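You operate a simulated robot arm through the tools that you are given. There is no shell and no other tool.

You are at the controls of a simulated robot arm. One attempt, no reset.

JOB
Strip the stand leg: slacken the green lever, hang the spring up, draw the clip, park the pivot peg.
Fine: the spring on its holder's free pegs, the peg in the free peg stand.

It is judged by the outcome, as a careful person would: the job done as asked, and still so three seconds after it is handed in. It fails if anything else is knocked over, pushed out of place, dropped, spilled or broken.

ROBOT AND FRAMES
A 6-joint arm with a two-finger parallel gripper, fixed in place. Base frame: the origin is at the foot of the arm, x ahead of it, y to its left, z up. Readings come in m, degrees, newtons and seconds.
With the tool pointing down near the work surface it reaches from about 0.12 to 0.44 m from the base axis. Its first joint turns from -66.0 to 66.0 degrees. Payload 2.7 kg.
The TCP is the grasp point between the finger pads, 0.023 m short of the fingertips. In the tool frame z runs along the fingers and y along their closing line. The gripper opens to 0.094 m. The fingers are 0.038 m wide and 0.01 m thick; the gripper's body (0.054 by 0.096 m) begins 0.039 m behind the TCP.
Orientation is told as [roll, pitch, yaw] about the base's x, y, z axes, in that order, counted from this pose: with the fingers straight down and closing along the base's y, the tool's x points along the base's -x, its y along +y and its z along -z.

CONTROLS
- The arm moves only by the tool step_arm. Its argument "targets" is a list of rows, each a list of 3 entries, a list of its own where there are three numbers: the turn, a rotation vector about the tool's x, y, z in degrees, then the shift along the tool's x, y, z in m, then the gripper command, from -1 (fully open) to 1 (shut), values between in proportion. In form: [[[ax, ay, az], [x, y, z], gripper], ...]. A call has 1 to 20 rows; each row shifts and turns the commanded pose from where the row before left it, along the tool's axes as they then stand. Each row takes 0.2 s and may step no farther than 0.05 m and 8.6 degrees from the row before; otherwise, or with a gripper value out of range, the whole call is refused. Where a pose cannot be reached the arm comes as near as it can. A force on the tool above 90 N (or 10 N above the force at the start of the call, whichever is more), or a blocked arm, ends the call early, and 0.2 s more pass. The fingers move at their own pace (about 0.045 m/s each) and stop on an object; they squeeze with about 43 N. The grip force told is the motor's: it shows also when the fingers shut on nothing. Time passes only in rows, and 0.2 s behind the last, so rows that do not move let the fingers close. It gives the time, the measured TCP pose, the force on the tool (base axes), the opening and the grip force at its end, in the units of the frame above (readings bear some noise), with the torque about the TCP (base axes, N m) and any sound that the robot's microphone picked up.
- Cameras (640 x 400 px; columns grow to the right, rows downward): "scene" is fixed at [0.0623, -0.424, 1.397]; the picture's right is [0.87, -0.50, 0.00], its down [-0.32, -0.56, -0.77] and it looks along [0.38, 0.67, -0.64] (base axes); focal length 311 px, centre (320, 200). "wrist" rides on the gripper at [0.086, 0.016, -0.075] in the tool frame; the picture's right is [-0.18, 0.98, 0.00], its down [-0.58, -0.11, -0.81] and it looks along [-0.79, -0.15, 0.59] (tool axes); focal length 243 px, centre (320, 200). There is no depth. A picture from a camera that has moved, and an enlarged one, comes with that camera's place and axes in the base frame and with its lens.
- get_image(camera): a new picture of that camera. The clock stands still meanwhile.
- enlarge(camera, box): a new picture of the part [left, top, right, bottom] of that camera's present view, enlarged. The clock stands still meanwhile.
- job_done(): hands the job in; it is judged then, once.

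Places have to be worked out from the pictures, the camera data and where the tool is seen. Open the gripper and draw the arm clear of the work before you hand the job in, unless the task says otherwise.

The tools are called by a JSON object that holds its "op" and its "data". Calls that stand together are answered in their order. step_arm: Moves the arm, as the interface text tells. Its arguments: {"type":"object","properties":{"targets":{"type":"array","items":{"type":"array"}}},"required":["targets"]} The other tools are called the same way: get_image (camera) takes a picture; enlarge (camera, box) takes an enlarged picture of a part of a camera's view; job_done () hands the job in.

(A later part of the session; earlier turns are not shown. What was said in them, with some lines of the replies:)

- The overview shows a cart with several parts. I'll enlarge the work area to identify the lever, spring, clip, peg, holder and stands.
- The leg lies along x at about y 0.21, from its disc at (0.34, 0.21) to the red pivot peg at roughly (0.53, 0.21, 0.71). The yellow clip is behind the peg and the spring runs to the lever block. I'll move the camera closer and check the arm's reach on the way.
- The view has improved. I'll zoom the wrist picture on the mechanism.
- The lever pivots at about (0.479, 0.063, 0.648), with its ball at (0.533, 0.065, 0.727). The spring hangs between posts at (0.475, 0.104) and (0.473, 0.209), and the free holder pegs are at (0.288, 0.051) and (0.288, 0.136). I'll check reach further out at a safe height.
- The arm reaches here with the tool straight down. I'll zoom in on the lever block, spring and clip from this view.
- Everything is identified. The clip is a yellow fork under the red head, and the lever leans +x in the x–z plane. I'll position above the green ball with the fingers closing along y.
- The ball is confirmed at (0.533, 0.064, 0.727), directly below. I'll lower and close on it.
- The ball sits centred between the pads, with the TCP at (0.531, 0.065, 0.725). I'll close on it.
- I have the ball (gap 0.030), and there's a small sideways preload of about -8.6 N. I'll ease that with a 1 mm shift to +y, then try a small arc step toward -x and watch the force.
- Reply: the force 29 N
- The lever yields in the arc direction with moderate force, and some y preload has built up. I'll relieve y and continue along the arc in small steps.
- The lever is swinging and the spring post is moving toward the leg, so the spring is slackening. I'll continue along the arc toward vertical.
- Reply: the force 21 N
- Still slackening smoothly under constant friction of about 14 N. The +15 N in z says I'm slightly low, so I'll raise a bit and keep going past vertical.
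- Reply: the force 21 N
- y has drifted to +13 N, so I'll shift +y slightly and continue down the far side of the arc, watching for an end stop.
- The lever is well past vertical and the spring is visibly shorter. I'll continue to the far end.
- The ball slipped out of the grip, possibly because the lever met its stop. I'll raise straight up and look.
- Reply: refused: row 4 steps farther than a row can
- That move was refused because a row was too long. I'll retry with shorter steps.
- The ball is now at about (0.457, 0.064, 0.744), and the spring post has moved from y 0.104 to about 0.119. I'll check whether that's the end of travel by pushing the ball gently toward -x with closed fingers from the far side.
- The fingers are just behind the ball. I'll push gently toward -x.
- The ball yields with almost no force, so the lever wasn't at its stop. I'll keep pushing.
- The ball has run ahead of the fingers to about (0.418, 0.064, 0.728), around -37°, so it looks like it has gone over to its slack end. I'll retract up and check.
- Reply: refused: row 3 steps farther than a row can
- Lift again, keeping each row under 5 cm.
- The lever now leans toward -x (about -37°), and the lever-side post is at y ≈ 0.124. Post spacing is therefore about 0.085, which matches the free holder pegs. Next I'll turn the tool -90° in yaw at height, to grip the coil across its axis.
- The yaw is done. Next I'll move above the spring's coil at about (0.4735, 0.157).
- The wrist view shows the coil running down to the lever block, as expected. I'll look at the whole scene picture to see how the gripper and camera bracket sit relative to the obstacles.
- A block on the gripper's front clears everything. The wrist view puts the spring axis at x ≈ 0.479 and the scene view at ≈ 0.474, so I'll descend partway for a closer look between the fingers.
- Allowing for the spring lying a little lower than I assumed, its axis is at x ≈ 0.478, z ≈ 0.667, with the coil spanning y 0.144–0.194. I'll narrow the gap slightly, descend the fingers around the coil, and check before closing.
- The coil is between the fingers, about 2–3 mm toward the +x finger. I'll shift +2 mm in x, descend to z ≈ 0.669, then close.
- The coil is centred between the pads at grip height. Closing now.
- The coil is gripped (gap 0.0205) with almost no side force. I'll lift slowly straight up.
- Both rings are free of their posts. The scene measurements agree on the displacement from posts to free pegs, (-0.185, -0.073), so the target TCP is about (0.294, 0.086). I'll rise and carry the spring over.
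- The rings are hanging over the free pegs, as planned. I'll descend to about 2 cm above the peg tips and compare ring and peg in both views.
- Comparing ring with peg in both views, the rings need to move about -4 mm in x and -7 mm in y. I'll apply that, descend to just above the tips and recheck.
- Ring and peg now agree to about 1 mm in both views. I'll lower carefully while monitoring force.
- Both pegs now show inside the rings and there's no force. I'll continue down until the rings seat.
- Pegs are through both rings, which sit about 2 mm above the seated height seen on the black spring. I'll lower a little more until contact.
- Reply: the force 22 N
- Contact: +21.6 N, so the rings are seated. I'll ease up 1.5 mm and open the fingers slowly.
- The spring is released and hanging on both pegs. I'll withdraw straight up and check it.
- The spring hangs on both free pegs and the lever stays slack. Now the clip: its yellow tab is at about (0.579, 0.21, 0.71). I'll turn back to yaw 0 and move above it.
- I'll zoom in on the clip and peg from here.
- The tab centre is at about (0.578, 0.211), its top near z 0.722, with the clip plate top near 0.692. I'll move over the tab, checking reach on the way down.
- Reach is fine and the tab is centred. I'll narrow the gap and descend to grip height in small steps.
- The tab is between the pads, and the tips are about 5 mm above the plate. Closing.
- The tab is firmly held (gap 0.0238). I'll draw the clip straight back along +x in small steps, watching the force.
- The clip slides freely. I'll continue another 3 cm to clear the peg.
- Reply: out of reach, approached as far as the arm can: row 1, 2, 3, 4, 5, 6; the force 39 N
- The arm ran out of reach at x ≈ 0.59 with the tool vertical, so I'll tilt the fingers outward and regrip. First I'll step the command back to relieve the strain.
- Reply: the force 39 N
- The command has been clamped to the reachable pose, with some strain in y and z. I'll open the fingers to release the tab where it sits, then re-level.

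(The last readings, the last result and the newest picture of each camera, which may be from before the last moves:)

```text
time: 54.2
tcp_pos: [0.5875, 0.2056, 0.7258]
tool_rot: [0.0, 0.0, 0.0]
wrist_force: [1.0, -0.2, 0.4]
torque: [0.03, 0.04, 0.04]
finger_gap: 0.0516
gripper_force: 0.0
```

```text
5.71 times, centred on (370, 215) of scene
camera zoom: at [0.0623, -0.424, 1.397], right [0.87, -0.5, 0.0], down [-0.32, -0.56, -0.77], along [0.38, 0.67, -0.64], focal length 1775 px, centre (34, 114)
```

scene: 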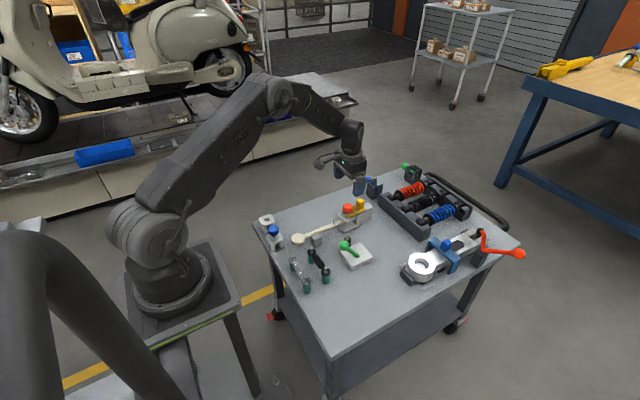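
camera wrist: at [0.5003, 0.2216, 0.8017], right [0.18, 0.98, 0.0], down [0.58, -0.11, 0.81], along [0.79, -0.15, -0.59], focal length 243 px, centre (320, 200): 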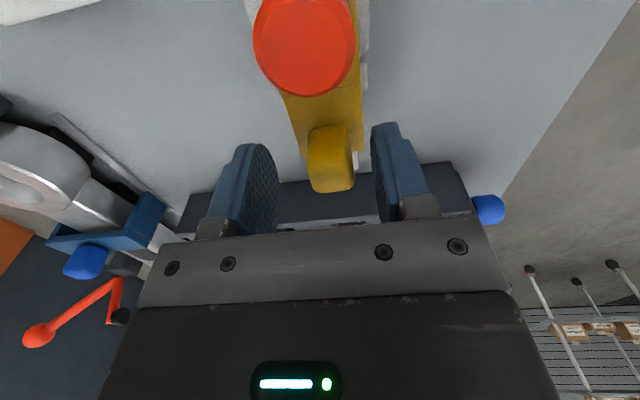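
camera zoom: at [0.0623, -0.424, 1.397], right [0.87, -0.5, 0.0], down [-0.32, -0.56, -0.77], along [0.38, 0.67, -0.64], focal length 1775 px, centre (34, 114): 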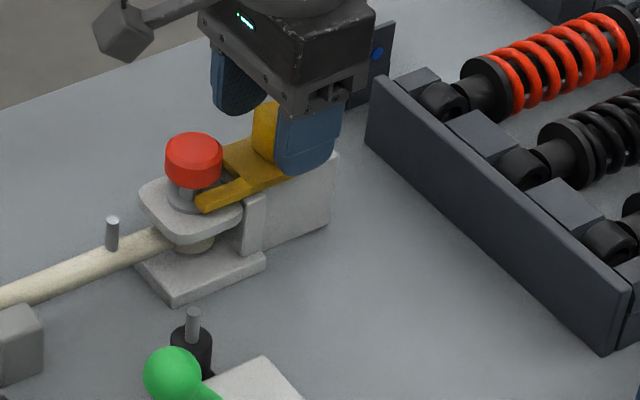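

The clip is intact, drawn by about 1 cm and lying on its support, with the tool level again. I'll rise, tilt the fingers 25° outward for more reach, and recheck alignment.

{"op": "step_arm", "data": {"targets": [[[0, 0, 0], [0.002, 0.004, -0.03], -0.1], [[0, -8.4, 0], [0, 0, 0], 0], [[0, -8.3, 0], [0, 0, 0], 0], [[0, -8.3, 0], [0, 0, 0], 0], [[0, 0, 0], [0, 0, 0], 0], [[0, 0, 0], [0, 0, 0], 0]]}}

{"op": "get_image", "data": {"camera": "wrist"}}

{"op": "enlarge", "data": {"camera": "scene", "box": [330, 180, 410, 250]}}

```text
time: 55.6
tcp_pos: [0.5854, 0.2101, 0.7564]
tool_rot: [-0.1, -25.0, 0.1]
wrist_force: [-0.7, -0.2, -0.6]
torque: [0.01, 0.0, -0.03]
finger_gap: 0.047
gripper_force: 0.0
```

```text
taken
camera wrist: at [0.4751, 0.2259, 0.7881], right [0.17, 0.98, 0.08], down [0.19, -0.11, 0.98], along [0.97, -0.15, -0.2], focal length 243 px, centre (320, 200)
```

wrist: 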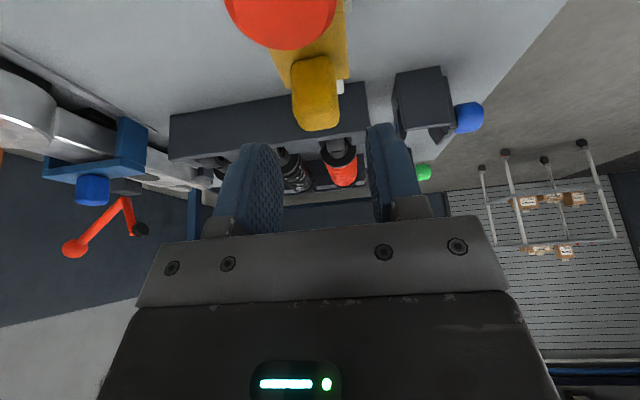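

```text
5.71 times, centred on (370, 215) of scene
camera zoom: at [0.0623, -0.424, 1.397], right [0.87, -0.5, 0.0], down [-0.32, -0.56, -0.77], along [0.38, 0.67, -0.64], focal length 1775 px, centre (34, 114)
```

zoom: 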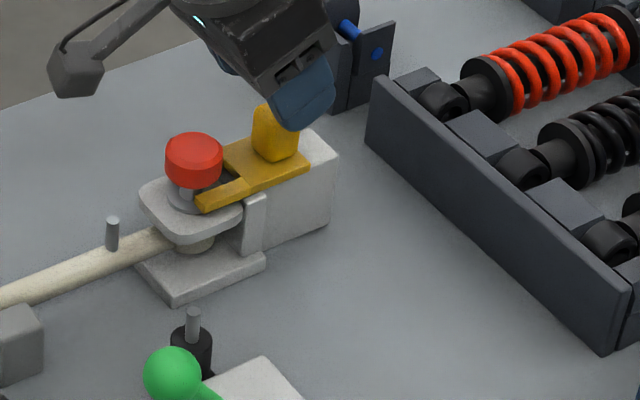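

The tool is tilted and the tab remains in line. I'll descend vertically (base z) to grip height.

{"op": "step_arm", "data": {"targets": [[[0, 0, 0], [0.0043, 0, 0.0099], 0], [[0, 0, 0], [0.0043, 0, 0.0099], 0], [[0, 0, 0], [0.0035, 0, 0.008], 0], [[0, 0, 0], [0, 0, 0], 0]]}}

{"op": "get_image", "data": {"camera": "wrist"}}

{"op": "enlarge", "data": {"camera": "scene", "box": [330, 180, 410, 250]}}

```text
time: 56.6
tcp_pos: [0.5864, 0.2092, 0.7249]
tool_rot: [0.0, -25.0, 0.0]
wrist_force: [-0.5, 0.0, 0.4]
torque: [0.0, 0.0, -0.04]
finger_gap: 0.0471
gripper_force: 0.0
```

```text
taken
camera wrist: at [0.476, 0.2258, 0.7574], right [0.17, 0.98, 0.08], down [0.19, -0.11, 0.98], along [0.97, -0.15, -0.2], focal length 243 px, centre (320, 200)
```

wrist: 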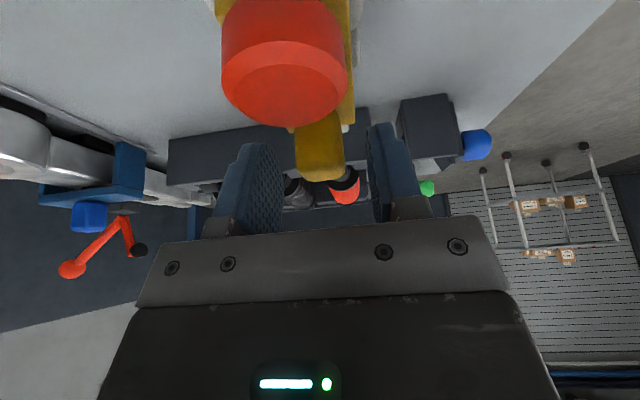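

```text
5.71 times, centred on (370, 215) of scene
camera zoom: at [0.0623, -0.424, 1.397], right [0.87, -0.5, 0.0], down [-0.32, -0.56, -0.77], along [0.38, 0.67, -0.64], focal length 1775 px, centre (34, 114)
```

zoom: 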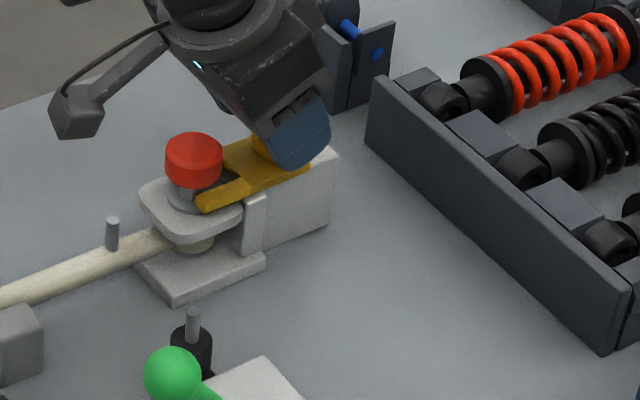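

The tab lies between the pads from the TCP down to the tips. Closing on it.

{"op": "step_arm", "data": {"targets": [[[0, 0, 0], [0, 0.0005, 0], 0.3], [[0, 0, 0], [0, 0, 0], 0.6], [[0, 0, 0], [0, 0, 0], 1], [[0, 0, 0], [0, 0, 0], 1], [[0, 0, 0], [0, 0, 0], 1]]}}

```text
time: 57.8
tcp_pos: [0.5865, 0.2106, 0.7263]
tool_rot: [0.1, -25.1, 0.0]
wrist_force: [0.6, -2.5, 0.1]
torque: [-0.04, -0.03, 0.04]
finger_gap: 0.0236
gripper_force: 45.1
```

Gripped (0.0236). I'll draw along base +x, 3 mm per row.

{"op": "step_arm", "data": {"targets": [[[0, 0, 0], [-0.00272, 0, 0.00127], 1], [[0, 0, 0], [-0.00272, 0, 0.00127], 1], [[0, 0, 0], [-0.00272, 0, 0.00127], 1], [[0, 0, 0], [-0.00272, 0, 0.00127], 1], [[0, 0, 0], [-0.00272, 0, 0.00127], 1], [[0, 0, 0], [0, 0, 0], 1]]}}

{"op": "enlarge", "data": {"camera": "scene", "box": [330, 180, 410, 250]}}

```text
time: 59.2
tcp_pos: [0.6017, 0.2091, 0.7255]
tool_rot: [0.1, -25.0, -0.1]
wrist_force: [-0.5, -6.2, 2.1]
torque: [-0.13, 0.82, 0.09]
finger_gap: 0.0239
gripper_force: 45.1
```

```text
5.71 times, centred on (370, 215) of scene
camera zoom: at [0.0623, -0.4241, 1.397], right [0.87, -0.5, 0.0], down [-0.32, -0.56, -0.77], along [0.38, 0.67, -0.64], focal length 1775 px, centre (34, 114)
```

zoom: 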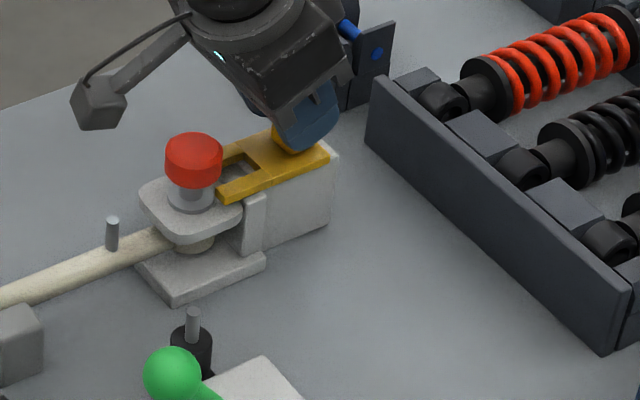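

The clip is sliding back smoothly and the fork is nearly off the peg. I'll pull another 15 mm.

{"op": "step_arm", "data": {"targets": [[[0, 0, 0], [-0.00272, 0, 0.00127], 1], [[0, 0, 0], [-0.00272, 0, 0.00127], 1], [[0, 0, 0], [-0.00272, 0, 0.00127], 1], [[0, 0, 0], [-0.00272, 0, 0.00127], 1], [[0, 0, 0], [-0.00272, 0, 0.00127], 1], [[0, 0, 0], [0, 0, 0], 1]]}}

{"op": "enlarge", "data": {"camera": "scene", "box": [330, 180, 410, 250]}}

{"op": "get_image", "data": {"camera": "wrist"}}

```text
time: 60.6
tcp_pos: [0.6139, 0.2098, 0.7244]
tool_rot: [-0.1, -24.6, 0.0]
wrist_force: [-31.4, -9.8, 11.6]
torque: [0.14, 0.32, 0.11]
finger_gap: 0.0235
gripper_force: 44.7
```

```text
5.71 times, centred on (370, 215) of scene
camera zoom: at [0.0615, -0.4243, 1.3969], right [0.87, -0.5, 0.0], down [-0.32, -0.56, -0.77], along [0.38, 0.67, -0.64], focal length 1775 px, centre (34, 114)
```

zoom: 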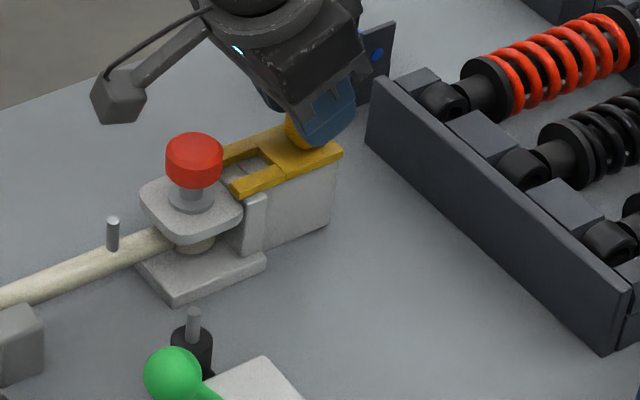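

```text
taken
camera wrist: at [0.5039, 0.2264, 0.7566], right [0.17, 0.98, 0.07], down [0.19, -0.11, 0.98], along [0.97, -0.15, -0.21], focal length 243 px, centre (320, 200)
```

wrist: 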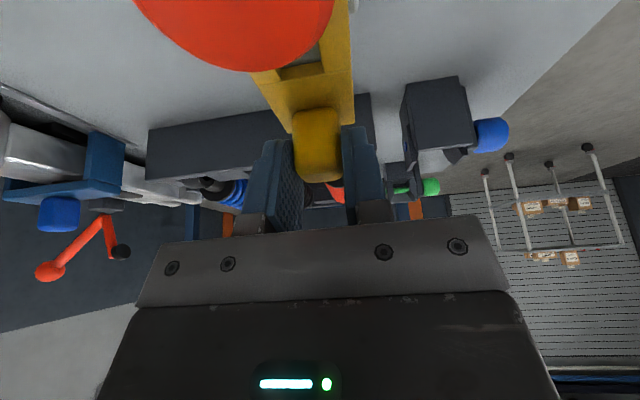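

A firm stop at x ≈ 0.614 (-31 N) shows the captive clip is fully drawn, about 36 mm, and the fork is clear of the peg shank. I'll unload and release it.

{"op": "step_arm", "data": {"targets": [[[0, 0, 0], [0.0023, 0, -0.001], 1], [[0, 0, 0], [0, 0, 0], 1], [[0, 0, 0], [0, 0, 0], 0.4], [[0, 0, 0], [0, 0, 0], 0], [[0, 0, 0], [0, 0, 0], -0.2], [[0, 0, 0], [-0.0042, 0, -0.009], -0.2], [[0, 0, 0], [-0.0127, 0, -0.0272], -0.2], [[0, 0, 0], [-0.0127, 0, -0.0272], -0.2], [[0, 0, 0], [0, 0, 0], -0.2]]}}

{"op": "enlarge", "data": {"camera": "scene", "box": [330, 180, 410, 250]}}

{"op": "get_image", "data": {"camera": "wrist"}}

```text
time: 62.6
tcp_pos: [0.6146, 0.2099, 0.7958]
tool_rot: [0.0, -25.0, 0.1]
wrist_force: [0.4, 0.2, 0.4]
torque: [-0.03, 0.02, 0.02]
finger_gap: 0.0562
gripper_force: 0.1
```

```text
5.71 times, centred on (370, 215) of scene
camera zoom: at [0.0623, -0.424, 1.397], right [0.87, -0.5, 0.0], down [-0.32, -0.56, -0.77], along [0.38, 0.67, -0.64], focal length 1775 px, centre (34, 114)
```

zoom: 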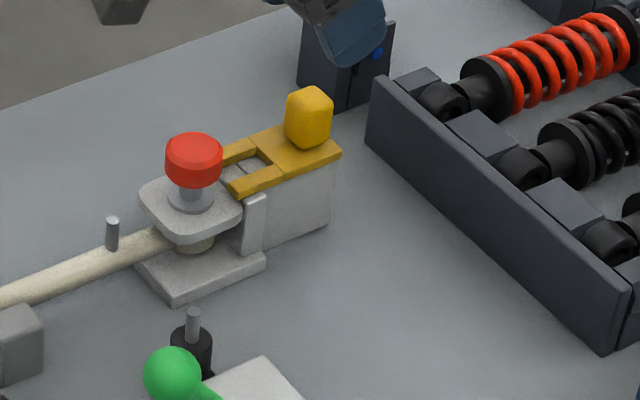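

```text
taken
camera wrist: at [0.5033, 0.2271, 0.8266], right [0.17, 0.98, 0.08], down [0.19, -0.11, 0.98], along [0.97, -0.15, -0.2], focal length 243 px, centre (320, 200)
```

wrist: 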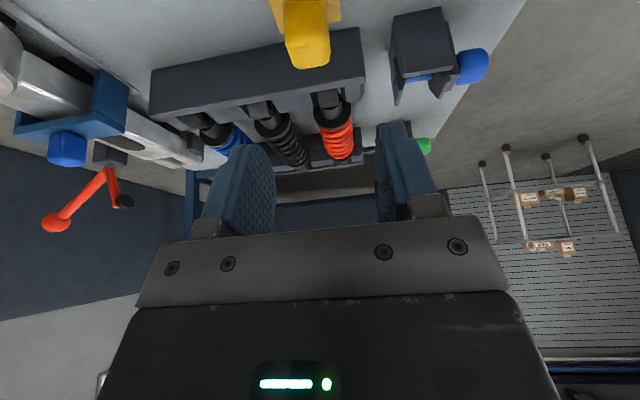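

The clip is drawn and clear. Next the pivot peg: its head is centred at about (0.532, 0.211), z 0.697–0.716. I'll move back, un-tilt, and line up slightly short of centre (x 0.526) so the fingers clear the clip tines.

{"op": "step_arm", "data": {"targets": [[[0, 0, 0], [0.0402, 0, -0.0187], -0.4], [[0, 0, 0], [0.0402, 0, -0.0187], -0.6], [[0, 8.4, 0], [0, 0, 0], -0.6], [[0, 8.3, 0], [0, 0, 0], -0.6], [[0, 8.3, 0], [0, 0, 0], -0.6], [[0, 0, 0], [0, 0, 0], -0.6], [[0, 0, 0], [0, 0, 0], -0.6]]}}

{"op": "get_image", "data": {"camera": "wrist"}}

{"op": "enlarge", "data": {"camera": "scene", "box": [250, 190, 340, 270]}}

```text
time: 64.2
tcp_pos: [0.5248, 0.21, 0.7954]
tool_rot: [-0.1, 0.0, 0.1]
wrist_force: [-0.7, -0.5, -0.6]
torque: [0.0, -0.03, 0.02]
finger_gap: 0.0751
gripper_force: 0.0
```

```text
taken
camera wrist: at [0.4383, 0.2263, 0.8706], right [0.18, 0.98, 0.0], down [0.58, -0.11, 0.81], along [0.79, -0.15, -0.59], focal length 243 px, centre (320, 200)
```

wrist: 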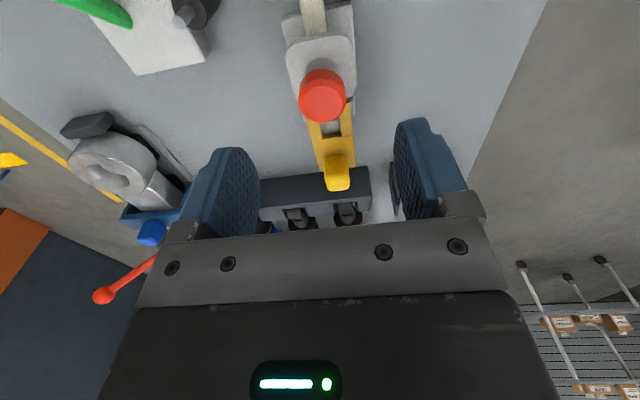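

```text
5.00 times, centred on (295, 230) of scene
camera zoom: at [0.0623, -0.424, 1.397], right [0.87, -0.5, 0.0], down [-0.32, -0.56, -0.77], along [0.38, 0.67, -0.64], focal length 1553 px, centre (445, 50)
```

zoom: 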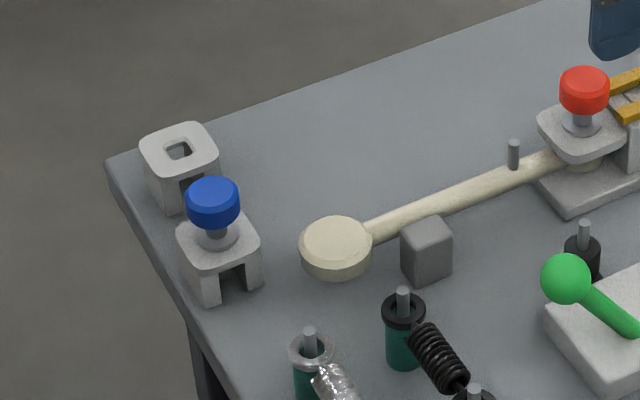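

The head lies straight ahead between the fingers, at y ≈ 0.21. I'll descend to head height and close.

{"op": "step_arm", "data": {"targets": [[[0, 0, 0], [0, 0.0005, 0.03], -0.3], [[0, 0, 0], [0, 0, 0.03], -0.2], [[0, 0, 0], [0, 0, 0.015], -0.2], [[0, 0, 0], [0, 0, 0.009], -0.2], [[0, 0, 0], [0, 0, 0], -0.2]]}}

{"op": "get_image", "data": {"camera": "wrist"}}

{"op": "enlarge", "data": {"camera": "scene", "box": [330, 180, 400, 250]}}

```text
time: 65.4
tcp_pos: [0.5265, 0.2106, 0.7122]
tool_rot: [0.0, 0.0, 0.0]
wrist_force: [0.3, 0.5, 0.1]
torque: [0.01, 0.03, -0.01]
finger_gap: 0.0565
gripper_force: 0.2
```

```text
taken
camera wrist: at [0.4381, 0.227, 0.7867], right [0.18, 0.98, 0.0], down [0.58, -0.11, 0.81], along [0.79, -0.15, -0.59], focal length 243 px, centre (320, 200)
```

wrist: 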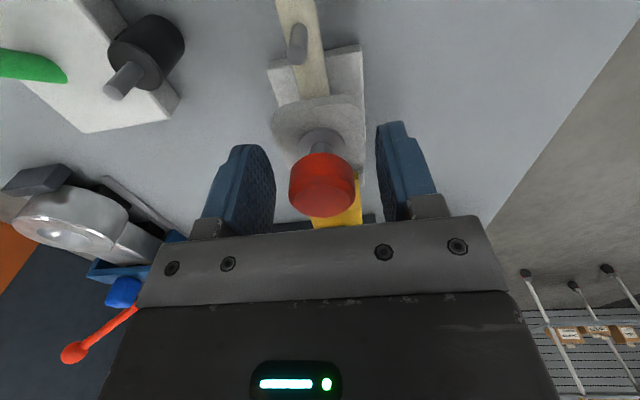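

```text
5.71 times, centred on (365, 215) of scene
camera zoom: at [0.0623, -0.424, 1.397], right [0.87, -0.5, 0.0], down [-0.32, -0.56, -0.77], along [0.38, 0.67, -0.64], focal length 1775 px, centre (63, 114)
```

zoom: 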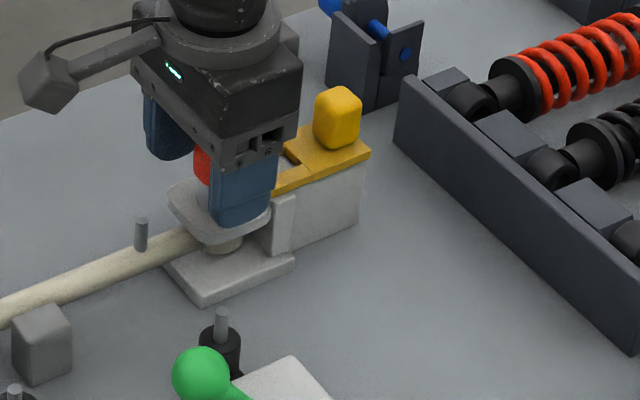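

The head is centred between the pads. Closing.

{"op": "step_arm", "data": {"targets": [[[0, 0, 0], [0, 0, 0], 0.1], [[0, 0, 0], [0, 0, 0], 0.3], [[0, 0, 0], [0, 0, 0], 1], [[0, 0, 0], [0, 0, 0], 1], [[0, 0, 0], [0, 0, 0], 1]]}}

{"op": "get_image", "data": {"camera": "wrist"}}

```text
time: 66.6
tcp_pos: [0.5257, 0.2109, 0.7122]
tool_rot: [-0.1, 0.0, 0.0]
wrist_force: [0.1, 0.9, -0.4]
torque: [0.05, 0.0, -0.03]
finger_gap: 0.0329
gripper_force: 42.7
```

```text
taken
camera wrist: at [0.4381, 0.2269, 0.787], right [0.18, 0.98, 0.0], down [0.58, -0.11, 0.81], along [0.79, -0.15, -0.59], focal length 243 px, centre (320, 200)
```

wrist: 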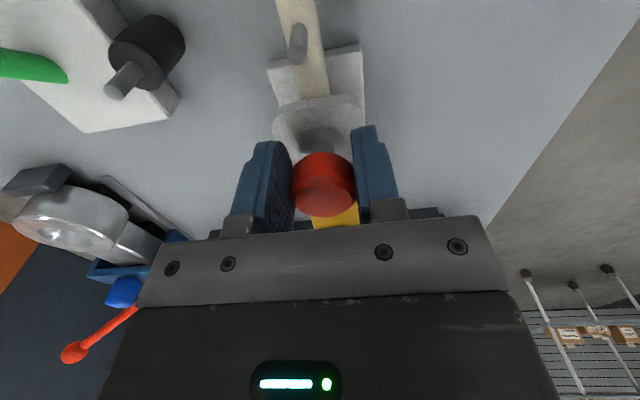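

The head is held (gap 0.033, centred, no side force). I'll pull it straight up slowly.

{"op": "step_arm", "data": {"targets": [[[0, 0, 0], [0, 0, -0.003], 1], [[0, 0, 0], [0, 0, -0.004], 1], [[0, 0, 0], [0, 0, -0.005], 1], [[0, 0, 0], [0, 0, -0.005], 1], [[0, 0, 0], [0, 0, 0], 1]]}}

{"op": "enlarge", "data": {"camera": "scene", "box": [330, 180, 400, 250]}}

```text
time: 67.8
tcp_pos: [0.5247, 0.211, 0.7289]
tool_rot: [0.0, 0.0, -0.1]
wrist_force: [0.2, -0.8, -0.6]
torque: [0.01, 0.02, -0.01]
finger_gap: 0.0328
gripper_force: 43.1
```

```text
5.71 times, centred on (365, 215) of scene
camera zoom: at [0.0623, -0.424, 1.397], right [0.87, -0.5, 0.0], down [-0.32, -0.56, -0.77], along [0.38, 0.67, -0.64], focal length 1775 px, centre (63, 114)
```

zoom: 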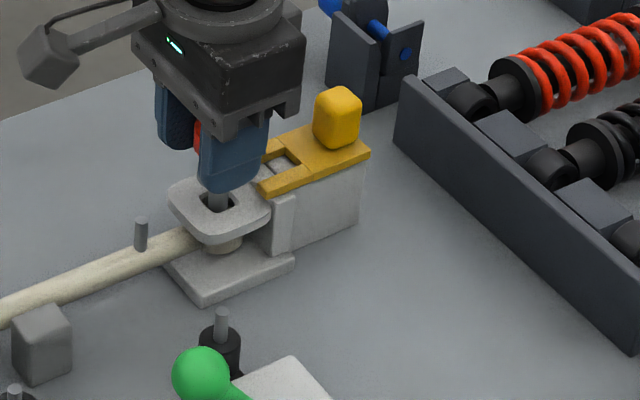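

The peg is rising freely. I'll continue up until the shank clears the bracket.

{"op": "step_arm", "data": {"targets": [[[0, 0, 0], [0, 0, -0.008], 1], [[0, 0, 0], [0, 0, -0.01], 1], [[0, 0, 0], [0, 0, -0.012], 1], [[0, 0, 0], [0, 0, -0.015], 1], [[0, 0, 0], [0, 0, -0.02], 1], [[0, 0, 0], [0, 0, -0.02], 1], [[0, 0, 0], [0, 0, 0], 1]]}}

{"op": "enlarge", "data": {"camera": "scene", "box": [320, 160, 400, 250]}}

{"op": "get_image", "data": {"camera": "wrist"}}

```text
time: 69.4
tcp_pos: [0.5262, 0.2109, 0.8137]
tool_rot: [0.0, 0.0, 0.0]
wrist_force: [-0.3, 0.6, -0.9]
torque: [-0.02, 0.0, 0.01]
finger_gap: 0.033
gripper_force: 43.2
```

```text
4.44 times, centred on (360, 205) of scene
camera zoom: at [0.0623, -0.424, 1.397], right [0.87, -0.5, 0.0], down [-0.32, -0.56, -0.77], along [0.38, 0.67, -0.64], focal length 1381 px, centre (142, 178)
```

zoom: 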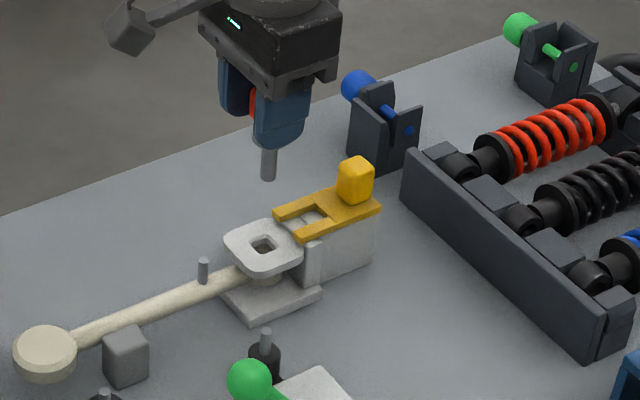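

```text
taken
camera wrist: at [0.4383, 0.2275, 0.8891], right [0.18, 0.98, 0.0], down [0.58, -0.11, 0.81], along [0.79, -0.15, -0.59], focal length 243 px, centre (320, 200)
```

wrist: 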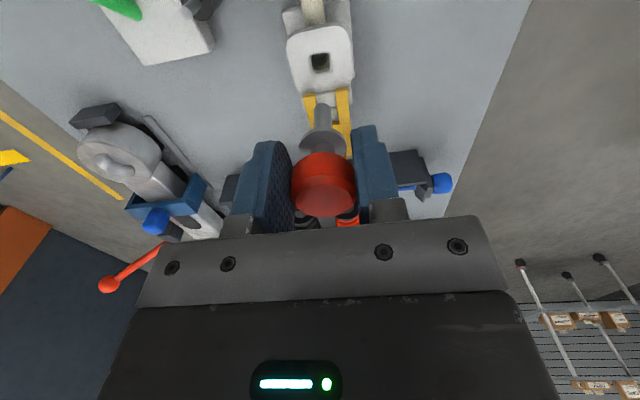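

The peg is out: a round shank with its tip about 72 mm below the TCP and its axis about 5 mm ahead of it in x. The free stand's hole is near (0.281, 0.321). I'll carry the peg there at a safe height.

{"op": "step_arm", "data": {"targets": [[[0, 0, 0], [0, 0, -0.016], 1], [[0, 0, 0], [0.03, 0.013, 0], 1], [[0, 0, 0], [0.04, 0.018, 0], 1], [[0, 0, 0], [0.04, 0.018, 0], 1], [[0, 0, 0], [0.04, 0.018, 0], 1], [[0, 0, 0], [0.04, 0.018, 0], 1], [[0, 0, 0], [0.035, 0.015, 0], 1], [[0, 0, 0], [0.025, 0.01, 0], 1], [[0, 0, 0], [0, 0, 0], 1], [[0, 0, 0], [0, 0, 0], 1]]}}

{"op": "get_image", "data": {"camera": "wrist"}}

{"op": "enlarge", "data": {"camera": "scene", "box": [240, 160, 330, 250]}}

```text
time: 71.6
tcp_pos: [0.2752, 0.3198, 0.8298]
tool_rot: [0.0, 0.0, -0.1]
wrist_force: [-0.2, 0.3, -0.9]
torque: [0.0, 0.01, -0.01]
finger_gap: 0.0329
gripper_force: 42.2
```

```text
taken
camera wrist: at [0.1881, 0.3367, 0.9056], right [0.18, 0.98, 0.0], down [0.58, -0.11, 0.81], along [0.79, -0.15, -0.59], focal length 243 px, centre (320, 200)
```

wrist: 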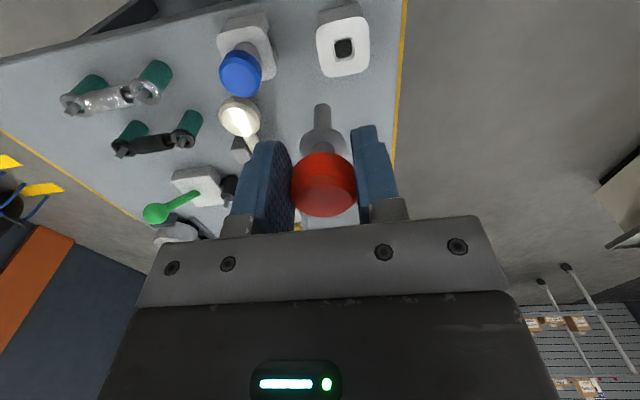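

```text
4.44 times, centred on (285, 205) of scene
camera zoom: at [0.0623, -0.424, 1.397], right [0.87, -0.5, 0.0], down [-0.32, -0.56, -0.77], along [0.38, 0.67, -0.64], focal length 1381 px, centre (476, 178)
```

zoom: 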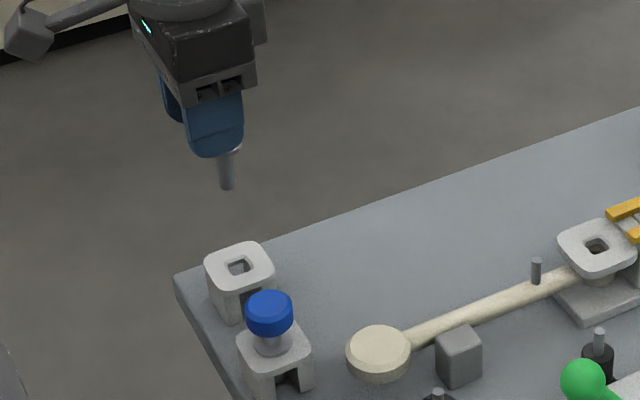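

The stand's hole triangulates to (0.2855, 0.340, 0.665) and the peg tip to (0.280, 0.321, 0.762). I'll shift by (+5.5, +19) mm, lower until the tip is just above the hole, and recheck.

{"op": "step_arm", "data": {"targets": [[[0, 0, 0], [-0.0055, 0.019, 0], 1], [[0, 0, 0], [0, 0, 0.03], 1], [[0, 0, 0], [0, 0, 0.03], 1], [[0, 0, 0], [0, 0, 0.01], 1], [[0, 0, 0], [0, 0, 0], 1], [[0, 0, 0], [0, 0, 0], 1]]}}

{"op": "enlarge", "data": {"camera": "wrist", "box": [220, 0, 420, 220]}}

{"op": "enlarge", "data": {"camera": "scene", "box": [250, 190, 310, 250]}}

```text
time: 73.0
tcp_pos: [0.2803, 0.3404, 0.759]
tool_rot: [-0.1, 0.0, 0.0]
wrist_force: [0.0, 0.2, -0.3]
torque: [0.02, 0.05, -0.03]
finger_gap: 0.0328
gripper_force: 42.9
```

```text
1.82 times, centred on (320, 110) of wrist
camera zoom: at [0.1933, 0.3561, 0.8345], right [0.18, 0.98, 0.0], down [0.58, -0.11, 0.81], along [0.79, -0.15, -0.59], focal length 441 px, centre (320, 364)
```

zoom: 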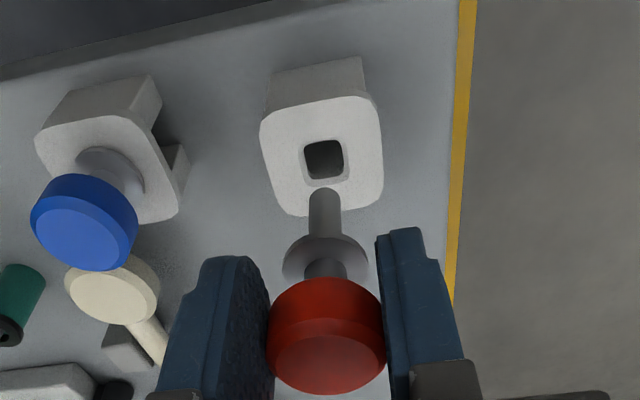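

```text
6.67 times, centred on (280, 220) of scene
camera zoom: at [0.0623, -0.424, 1.397], right [0.87, -0.5, 0.0], down [-0.32, -0.56, -0.77], along [0.38, 0.67, -0.64], focal length 2071 px, centre (587, 67)
```

zoom: 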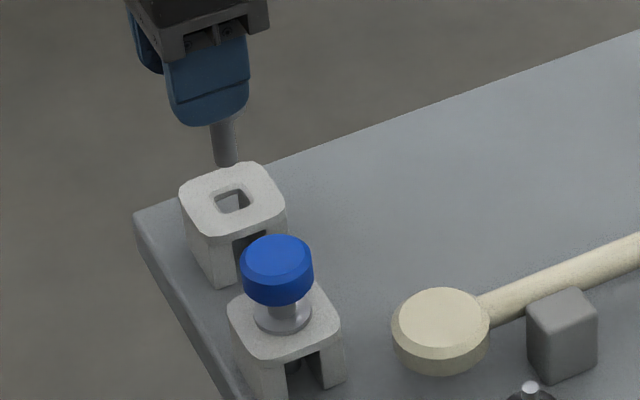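

Tip (0.286, 0.341, 0.688) and hole (0.286, 0.340, 0.663) agree to within about 1 mm. I'll lower slowly to start the insertion, watching the force.

{"op": "step_arm", "data": {"targets": [[[0, 0, 0], [0, 0, 0.008], 1], [[0, 0, 0], [0, 0, 0.006], 1], [[0, 0, 0], [0, 0, 0.004], 1], [[0, 0, 0], [0, 0, 0.004], 1], [[0, 0, 0], [0, 0, 0], 1]]}}

{"op": "enlarge", "data": {"camera": "wrist", "box": [220, 0, 420, 220]}}

{"op": "enlarge", "data": {"camera": "scene", "box": [250, 190, 310, 250]}}

```text
time: 74.2
tcp_pos: [0.28, 0.3395, 0.7378]
tool_rot: [0.0, -0.1, 0.0]
wrist_force: [-0.3, 0.0, -0.1]
torque: [0.02, -0.05, -0.04]
finger_gap: 0.033
gripper_force: 42.7
```

```text
1.82 times, centred on (320, 110) of wrist
camera zoom: at [0.1937, 0.3557, 0.8129], right [0.18, 0.98, 0.0], down [0.58, -0.11, 0.81], along [0.79, -0.15, -0.59], focal length 441 px, centre (320, 364)
```

zoom: 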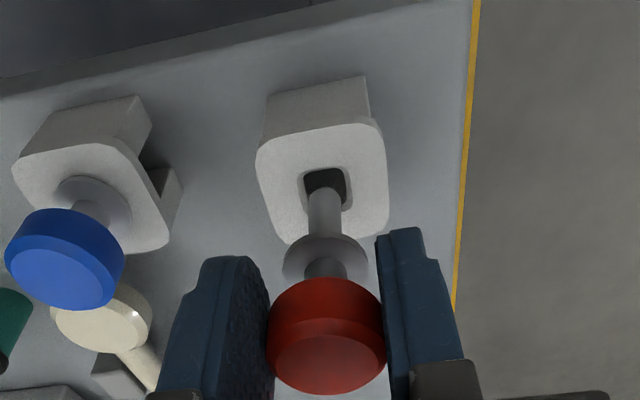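

```text
6.67 times, centred on (280, 220) of scene
camera zoom: at [0.0623, -0.424, 1.397], right [0.87, -0.5, 0.0], down [-0.32, -0.56, -0.77], along [0.38, 0.67, -0.64], focal length 2071 px, centre (587, 67)
```

zoom: 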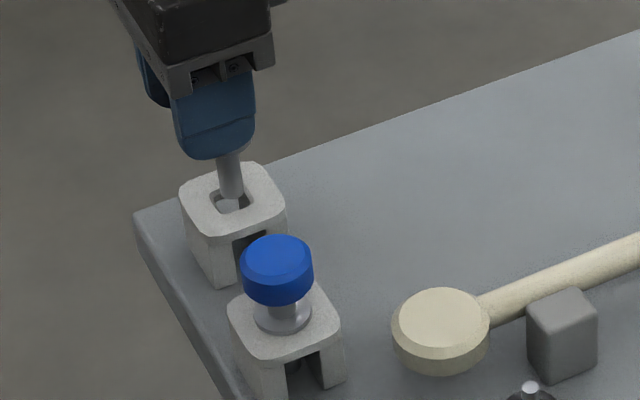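

The tip is entering the hole centrally with no contact force. I'll continue slowly.

{"op": "step_arm", "data": {"targets": [[[0, 0, 0], [0, 0, 0.004], 1], [[0, 0, 0], [0, 0, 0.004], 1], [[0, 0, 0], [0, 0, 0.004], 1], [[0, 0, 0], [0, 0, 0.004], 1], [[0, 0, 0], [0, 0, 0], 1]]}}

{"op": "enlarge", "data": {"camera": "wrist", "box": [220, 0, 420, 220]}}

{"op": "enlarge", "data": {"camera": "scene", "box": [250, 190, 310, 250]}}

```text
time: 75.4
tcp_pos: [0.2813, 0.34, 0.7216]
tool_rot: [0.0, 0.0, 0.0]
wrist_force: [-0.1, -0.2, -0.3]
torque: [0.0, 0.0, -0.01]
finger_gap: 0.033
gripper_force: 43.2
```

```text
1.82 times, centred on (320, 110) of wrist
camera zoom: at [0.1939, 0.3558, 0.7967], right [0.18, 0.98, 0.0], down [0.58, -0.11, 0.81], along [0.79, -0.15, -0.59], focal length 441 px, centre (320, 364)
```

zoom: 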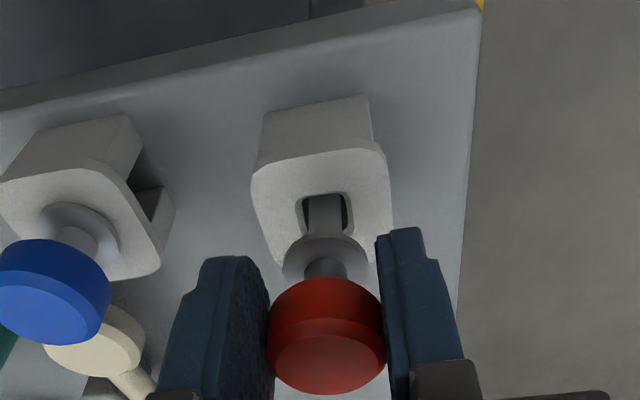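

```text
6.67 times, centred on (280, 220) of scene
camera zoom: at [0.0623, -0.424, 1.397], right [0.87, -0.5, 0.0], down [-0.32, -0.56, -0.77], along [0.38, 0.67, -0.64], focal length 2071 px, centre (587, 67)
```

zoom: 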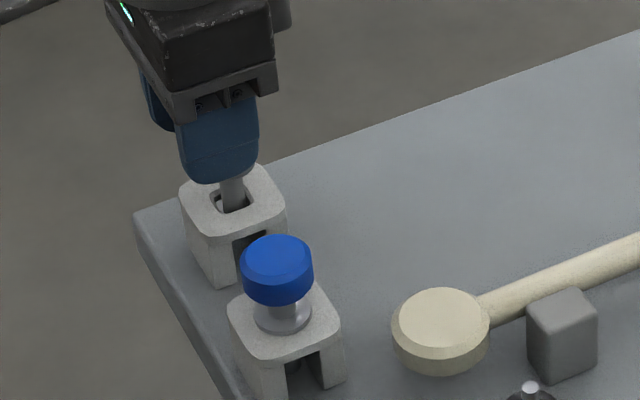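

The shank is in the hole. I'll lower on until the collar seats.

{"op": "step_arm", "data": {"targets": [[[0, 0, 0], [0, 0, 0.004], 1], [[0, 0, 0], [0, 0, 0.004], 1], [[0, 0, 0], [0, 0, 0.004], 1], [[0, 0, 0], [0, 0, 0.004], 1], [[0, 0, 0], [0, 0, 0.002], 1], [[0, 0, 0], [0, 0, 0], 1]]}}

{"op": "enlarge", "data": {"camera": "wrist", "box": [220, 0, 420, 220]}}

{"op": "enlarge", "data": {"camera": "scene", "box": [250, 190, 310, 250]}}

```text
time: 76.8
tcp_pos: [0.2814, 0.3406, 0.7042]
tool_rot: [-0.1, 0.0, 0.0]
wrist_force: [0.1, -0.9, 0.1]
torque: [-0.02, 0.0, 0.02]
finger_gap: 0.0329
gripper_force: 42.7
```

```text
1.82 times, centred on (320, 110) of wrist
camera zoom: at [0.1938, 0.3562, 0.7788], right [0.18, 0.98, 0.0], down [0.58, -0.11, 0.81], along [0.79, -0.15, -0.59], focal length 441 px, centre (320, 364)
```

zoom: 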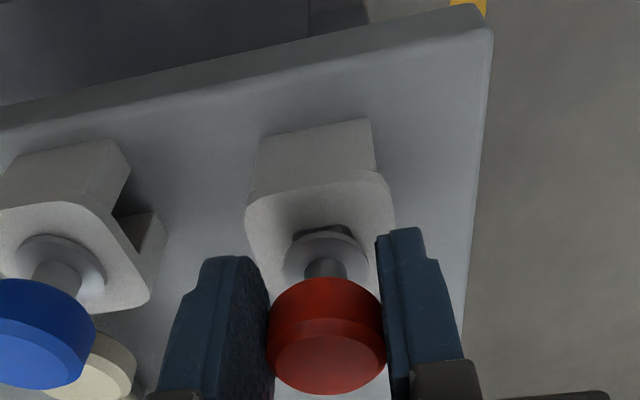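

```text
6.67 times, centred on (280, 220) of scene
camera zoom: at [0.0623, -0.424, 1.397], right [0.87, -0.5, 0.0], down [-0.32, -0.56, -0.77], along [0.38, 0.67, -0.64], focal length 2071 px, centre (587, 67)
```

zoom: 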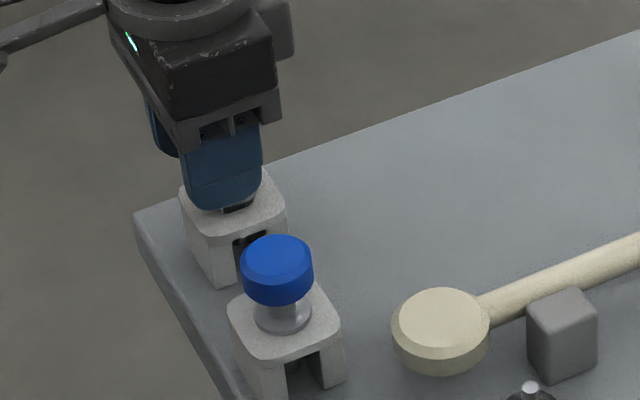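

The collar is only a few millimetres above the stand. I'll finish in small steps and look for the contact force.

{"op": "step_arm", "data": {"targets": [[[0, 0, 0], [0, 0, 0.002], 1], [[0, 0, 0], [0, 0, 0.002], 1], [[0, 0, 0], [0, 0, 0.0015], 1], [[0, 0, 0], [0, 0, 0], 1]]}}

{"op": "enlarge", "data": {"camera": "wrist", "box": [220, 0, 420, 220]}}

```text
time: 77.8
tcp_pos: [0.2793, 0.3395, 0.6976]
tool_rot: [0.0, 0.0, 0.0]
wrist_force: [-0.5, -0.9, -1.3]
torque: [0.0, 0.01, 0.01]
finger_gap: 0.033
gripper_force: 42.4
```

```text
1.82 times, centred on (320, 110) of wrist
camera zoom: at [0.1937, 0.3559, 0.7732], right [0.18, 0.98, 0.0], down [0.58, -0.11, 0.81], along [0.79, -0.15, -0.59], focal length 441 px, centre (320, 364)
```

zoom: 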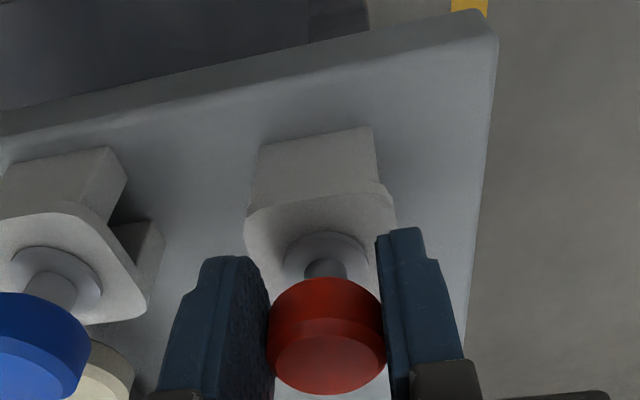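

No contact yet, but the collar covers the hole. A few more 1 mm steps.

{"op": "step_arm", "data": {"targets": [[[0, 0, 0], [0, 0, 0.001], 1], [[0, 0, 0], [0, 0, 0.001], 1], [[0, 0, 0], [0, 0, 0.001], 1], [[0, 0, 0], [0, 0, 0], 1]]}}

```text
time: 78.8
tcp_pos: [0.2811, 0.3403, 0.6972]
tool_rot: [0.1, -0.1, 0.1]
wrist_force: [-3.1, -9.6, 32.4]
torque: [-0.4, -0.28, -0.11]
finger_gap: 0.0328
gripper_force: 43.1
```

Seated: 32 N upward. I'll ease off 2 mm and open the fingers.

{"op": "step_arm", "data": {"targets": [[[0, 0, 0], [0, 0, -0.0018], 1], [[0, 0, 0], [0, 0, 0], 1], [[0, 0, 0], [0, 0, 0], 0.2], [[0, 0, 0], [0, 0, 0], 0], [[0, 0, 0], [0, 0, 0], -0.2], [[0, 0, 0], [0, 0, 0], -0.2]]}}

{"op": "get_image", "data": {"camera": "wrist"}}

{"op": "enlarge", "data": {"camera": "scene", "box": [250, 190, 310, 250]}}

```text
time: 80.2
tcp_pos: [0.2818, 0.3416, 0.6975]
tool_rot: [0.0, 0.0, -0.1]
wrist_force: [-0.1, 0.1, 0.2]
torque: [0.01, -0.01, 0.01]
finger_gap: 0.0565
gripper_force: 0.2
```

```text
taken
camera wrist: at [0.1935, 0.3559, 0.7722], right [0.18, 0.98, 0.0], down [0.58, -0.11, 0.81], along [0.79, -0.15, -0.59], focal length 243 px, centre (320, 200)
```

wrist: 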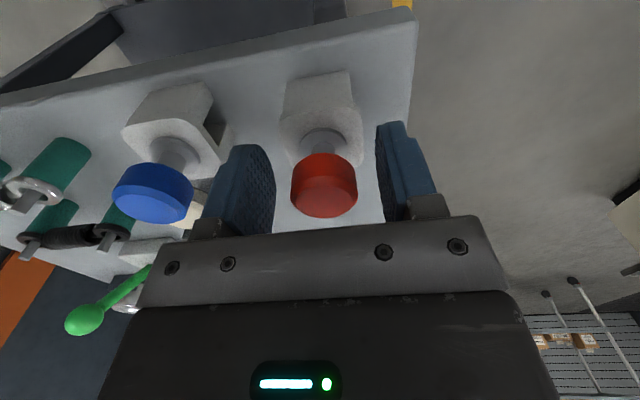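

```text
6.67 times, centred on (280, 220) of scene
camera zoom: at [0.0623, -0.424, 1.397], right [0.87, -0.5, 0.0], down [-0.32, -0.56, -0.77], along [0.38, 0.67, -0.64], focal length 2071 px, centre (587, 67)
```

zoom: 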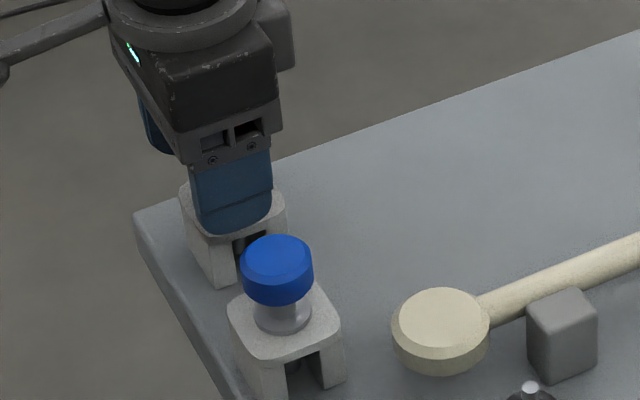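

The peg stands in the stand and the fingers are clear of it. I'll withdraw straight up and check the whole workspace.

{"op": "step_arm", "data": {"targets": [[[0, 0, 0], [0, 0, -0.015], -0.2], [[0, 0, 0], [0, 0, -0.03], -0.2], [[0, 0, 0], [0, 0, -0.045], -0.4], [[0, 0, 0], [0, 0, -0.045], -1], [[0, 0, 0], [0, 0, -0.045], -1], [[0, 0, 0], [0, 0, -0.04], -1], [[0, 0, 0], [0, -0.04, -0.02], -1], [[0, 0, 0], [0, -0.04, 0], -1], [[0, 0, 0], [0, 0, 0], -1], [[0, 0, 0], [0, 0, 0], -1]]}}

{"op": "get_image", "data": {"camera": "scene"}}

{"op": "enlarge", "data": {"camera": "scene", "box": [250, 190, 330, 300]}}

{"op": "enlarge", "data": {"camera": "scene", "box": [310, 180, 410, 280]}}

{"op": "get_image", "data": {"camera": "wrist"}}

```text
time: 82.4
tcp_pos: [0.2805, 0.2595, 0.9362]
tool_rot: [0.0, 0.0, 0.0]
wrist_force: [0.4, 0.4, 0.7]
torque: [0.0, 0.01, -0.01]
finger_gap: 0.0938
gripper_force: 0.0
```

```text
taken
```

scene: 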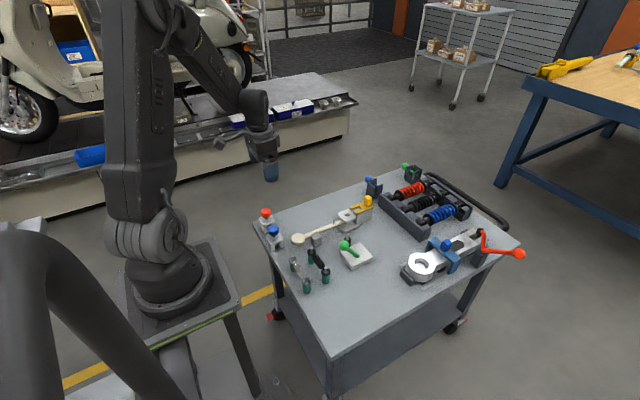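

```text
3.64 times, centred on (290, 245) of scene
camera zoom: at [0.0623, -0.424, 1.397], right [0.87, -0.5, 0.0], down [-0.32, -0.56, -0.77], along [0.38, 0.67, -0.64], focal length 1130 px, centre (429, 36)
```

zoom: 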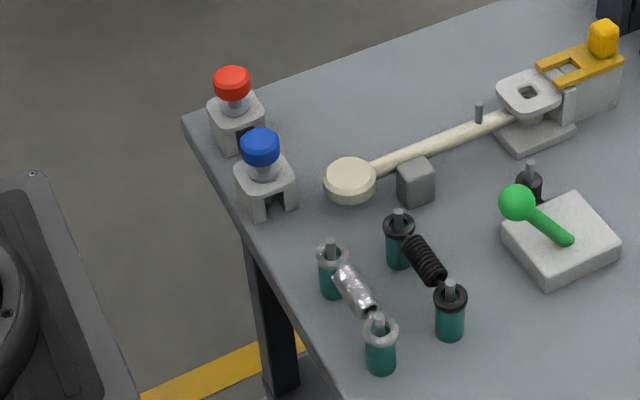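

```text
4.00 times, centred on (360, 230) of scene
camera zoom: at [0.0623, -0.424, 1.397], right [0.87, -0.5, 0.0], down [-0.32, -0.56, -0.77], along [0.38, 0.67, -0.64], focal length 1243 px, centre (160, 80)
```

zoom: 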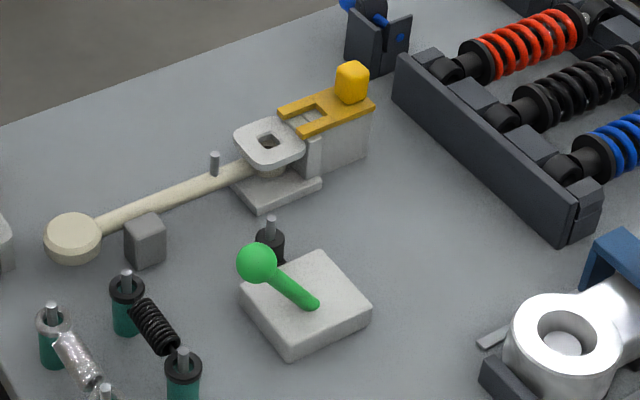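

```text
taken
camera wrist: at [0.193, 0.2757, 1.0114], right [0.18, 0.98, 0.0], down [0.58, -0.11, 0.81], along [0.79, -0.15, -0.59], focal length 243 px, centre (320, 200)
```

wrist: 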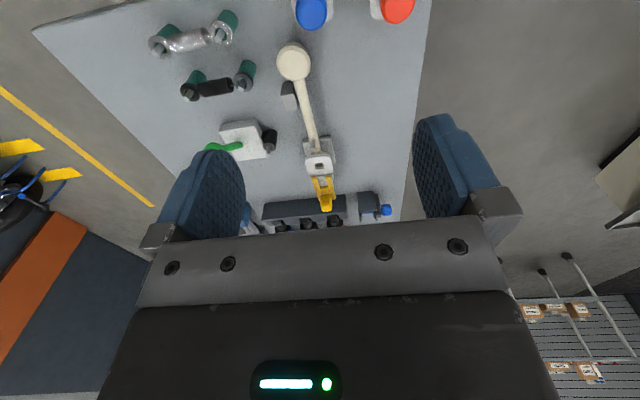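

Everything checks out in both views: the green lever is over at its slack end and the spring is on the holder's free pegs. The clip is drawn clear of the bracket and the red peg is seated in the free stand. Nothing else has moved, and the gripper is open and well clear, so I'm handing in.

{"op": "job_done", "data": {}}

```text
The job is handed in.
```

The stand leg is stripped and handed in. The last pictures showed nothing else moved and the arm open and clear.

- **Green lever:** it is swung over from its tight side to the opposite, slack side. It slipped out of the grip partway, so I pushed it the rest of the way. It ran on ahead of the fingers, so I took that as its end stop without pushing it further.
- **Spring:** it hangs on the holder's two free pegs with both rings seated.
- **Clip:** it is drawn back about 36 mm until it met a firm stop, which frees the peg. It seems to be captive there, so I left it in place rather than pulling it off.
- **Pivot peg:** the red peg came out freely and is seated down to its collar in the free stand, next to the blue one.
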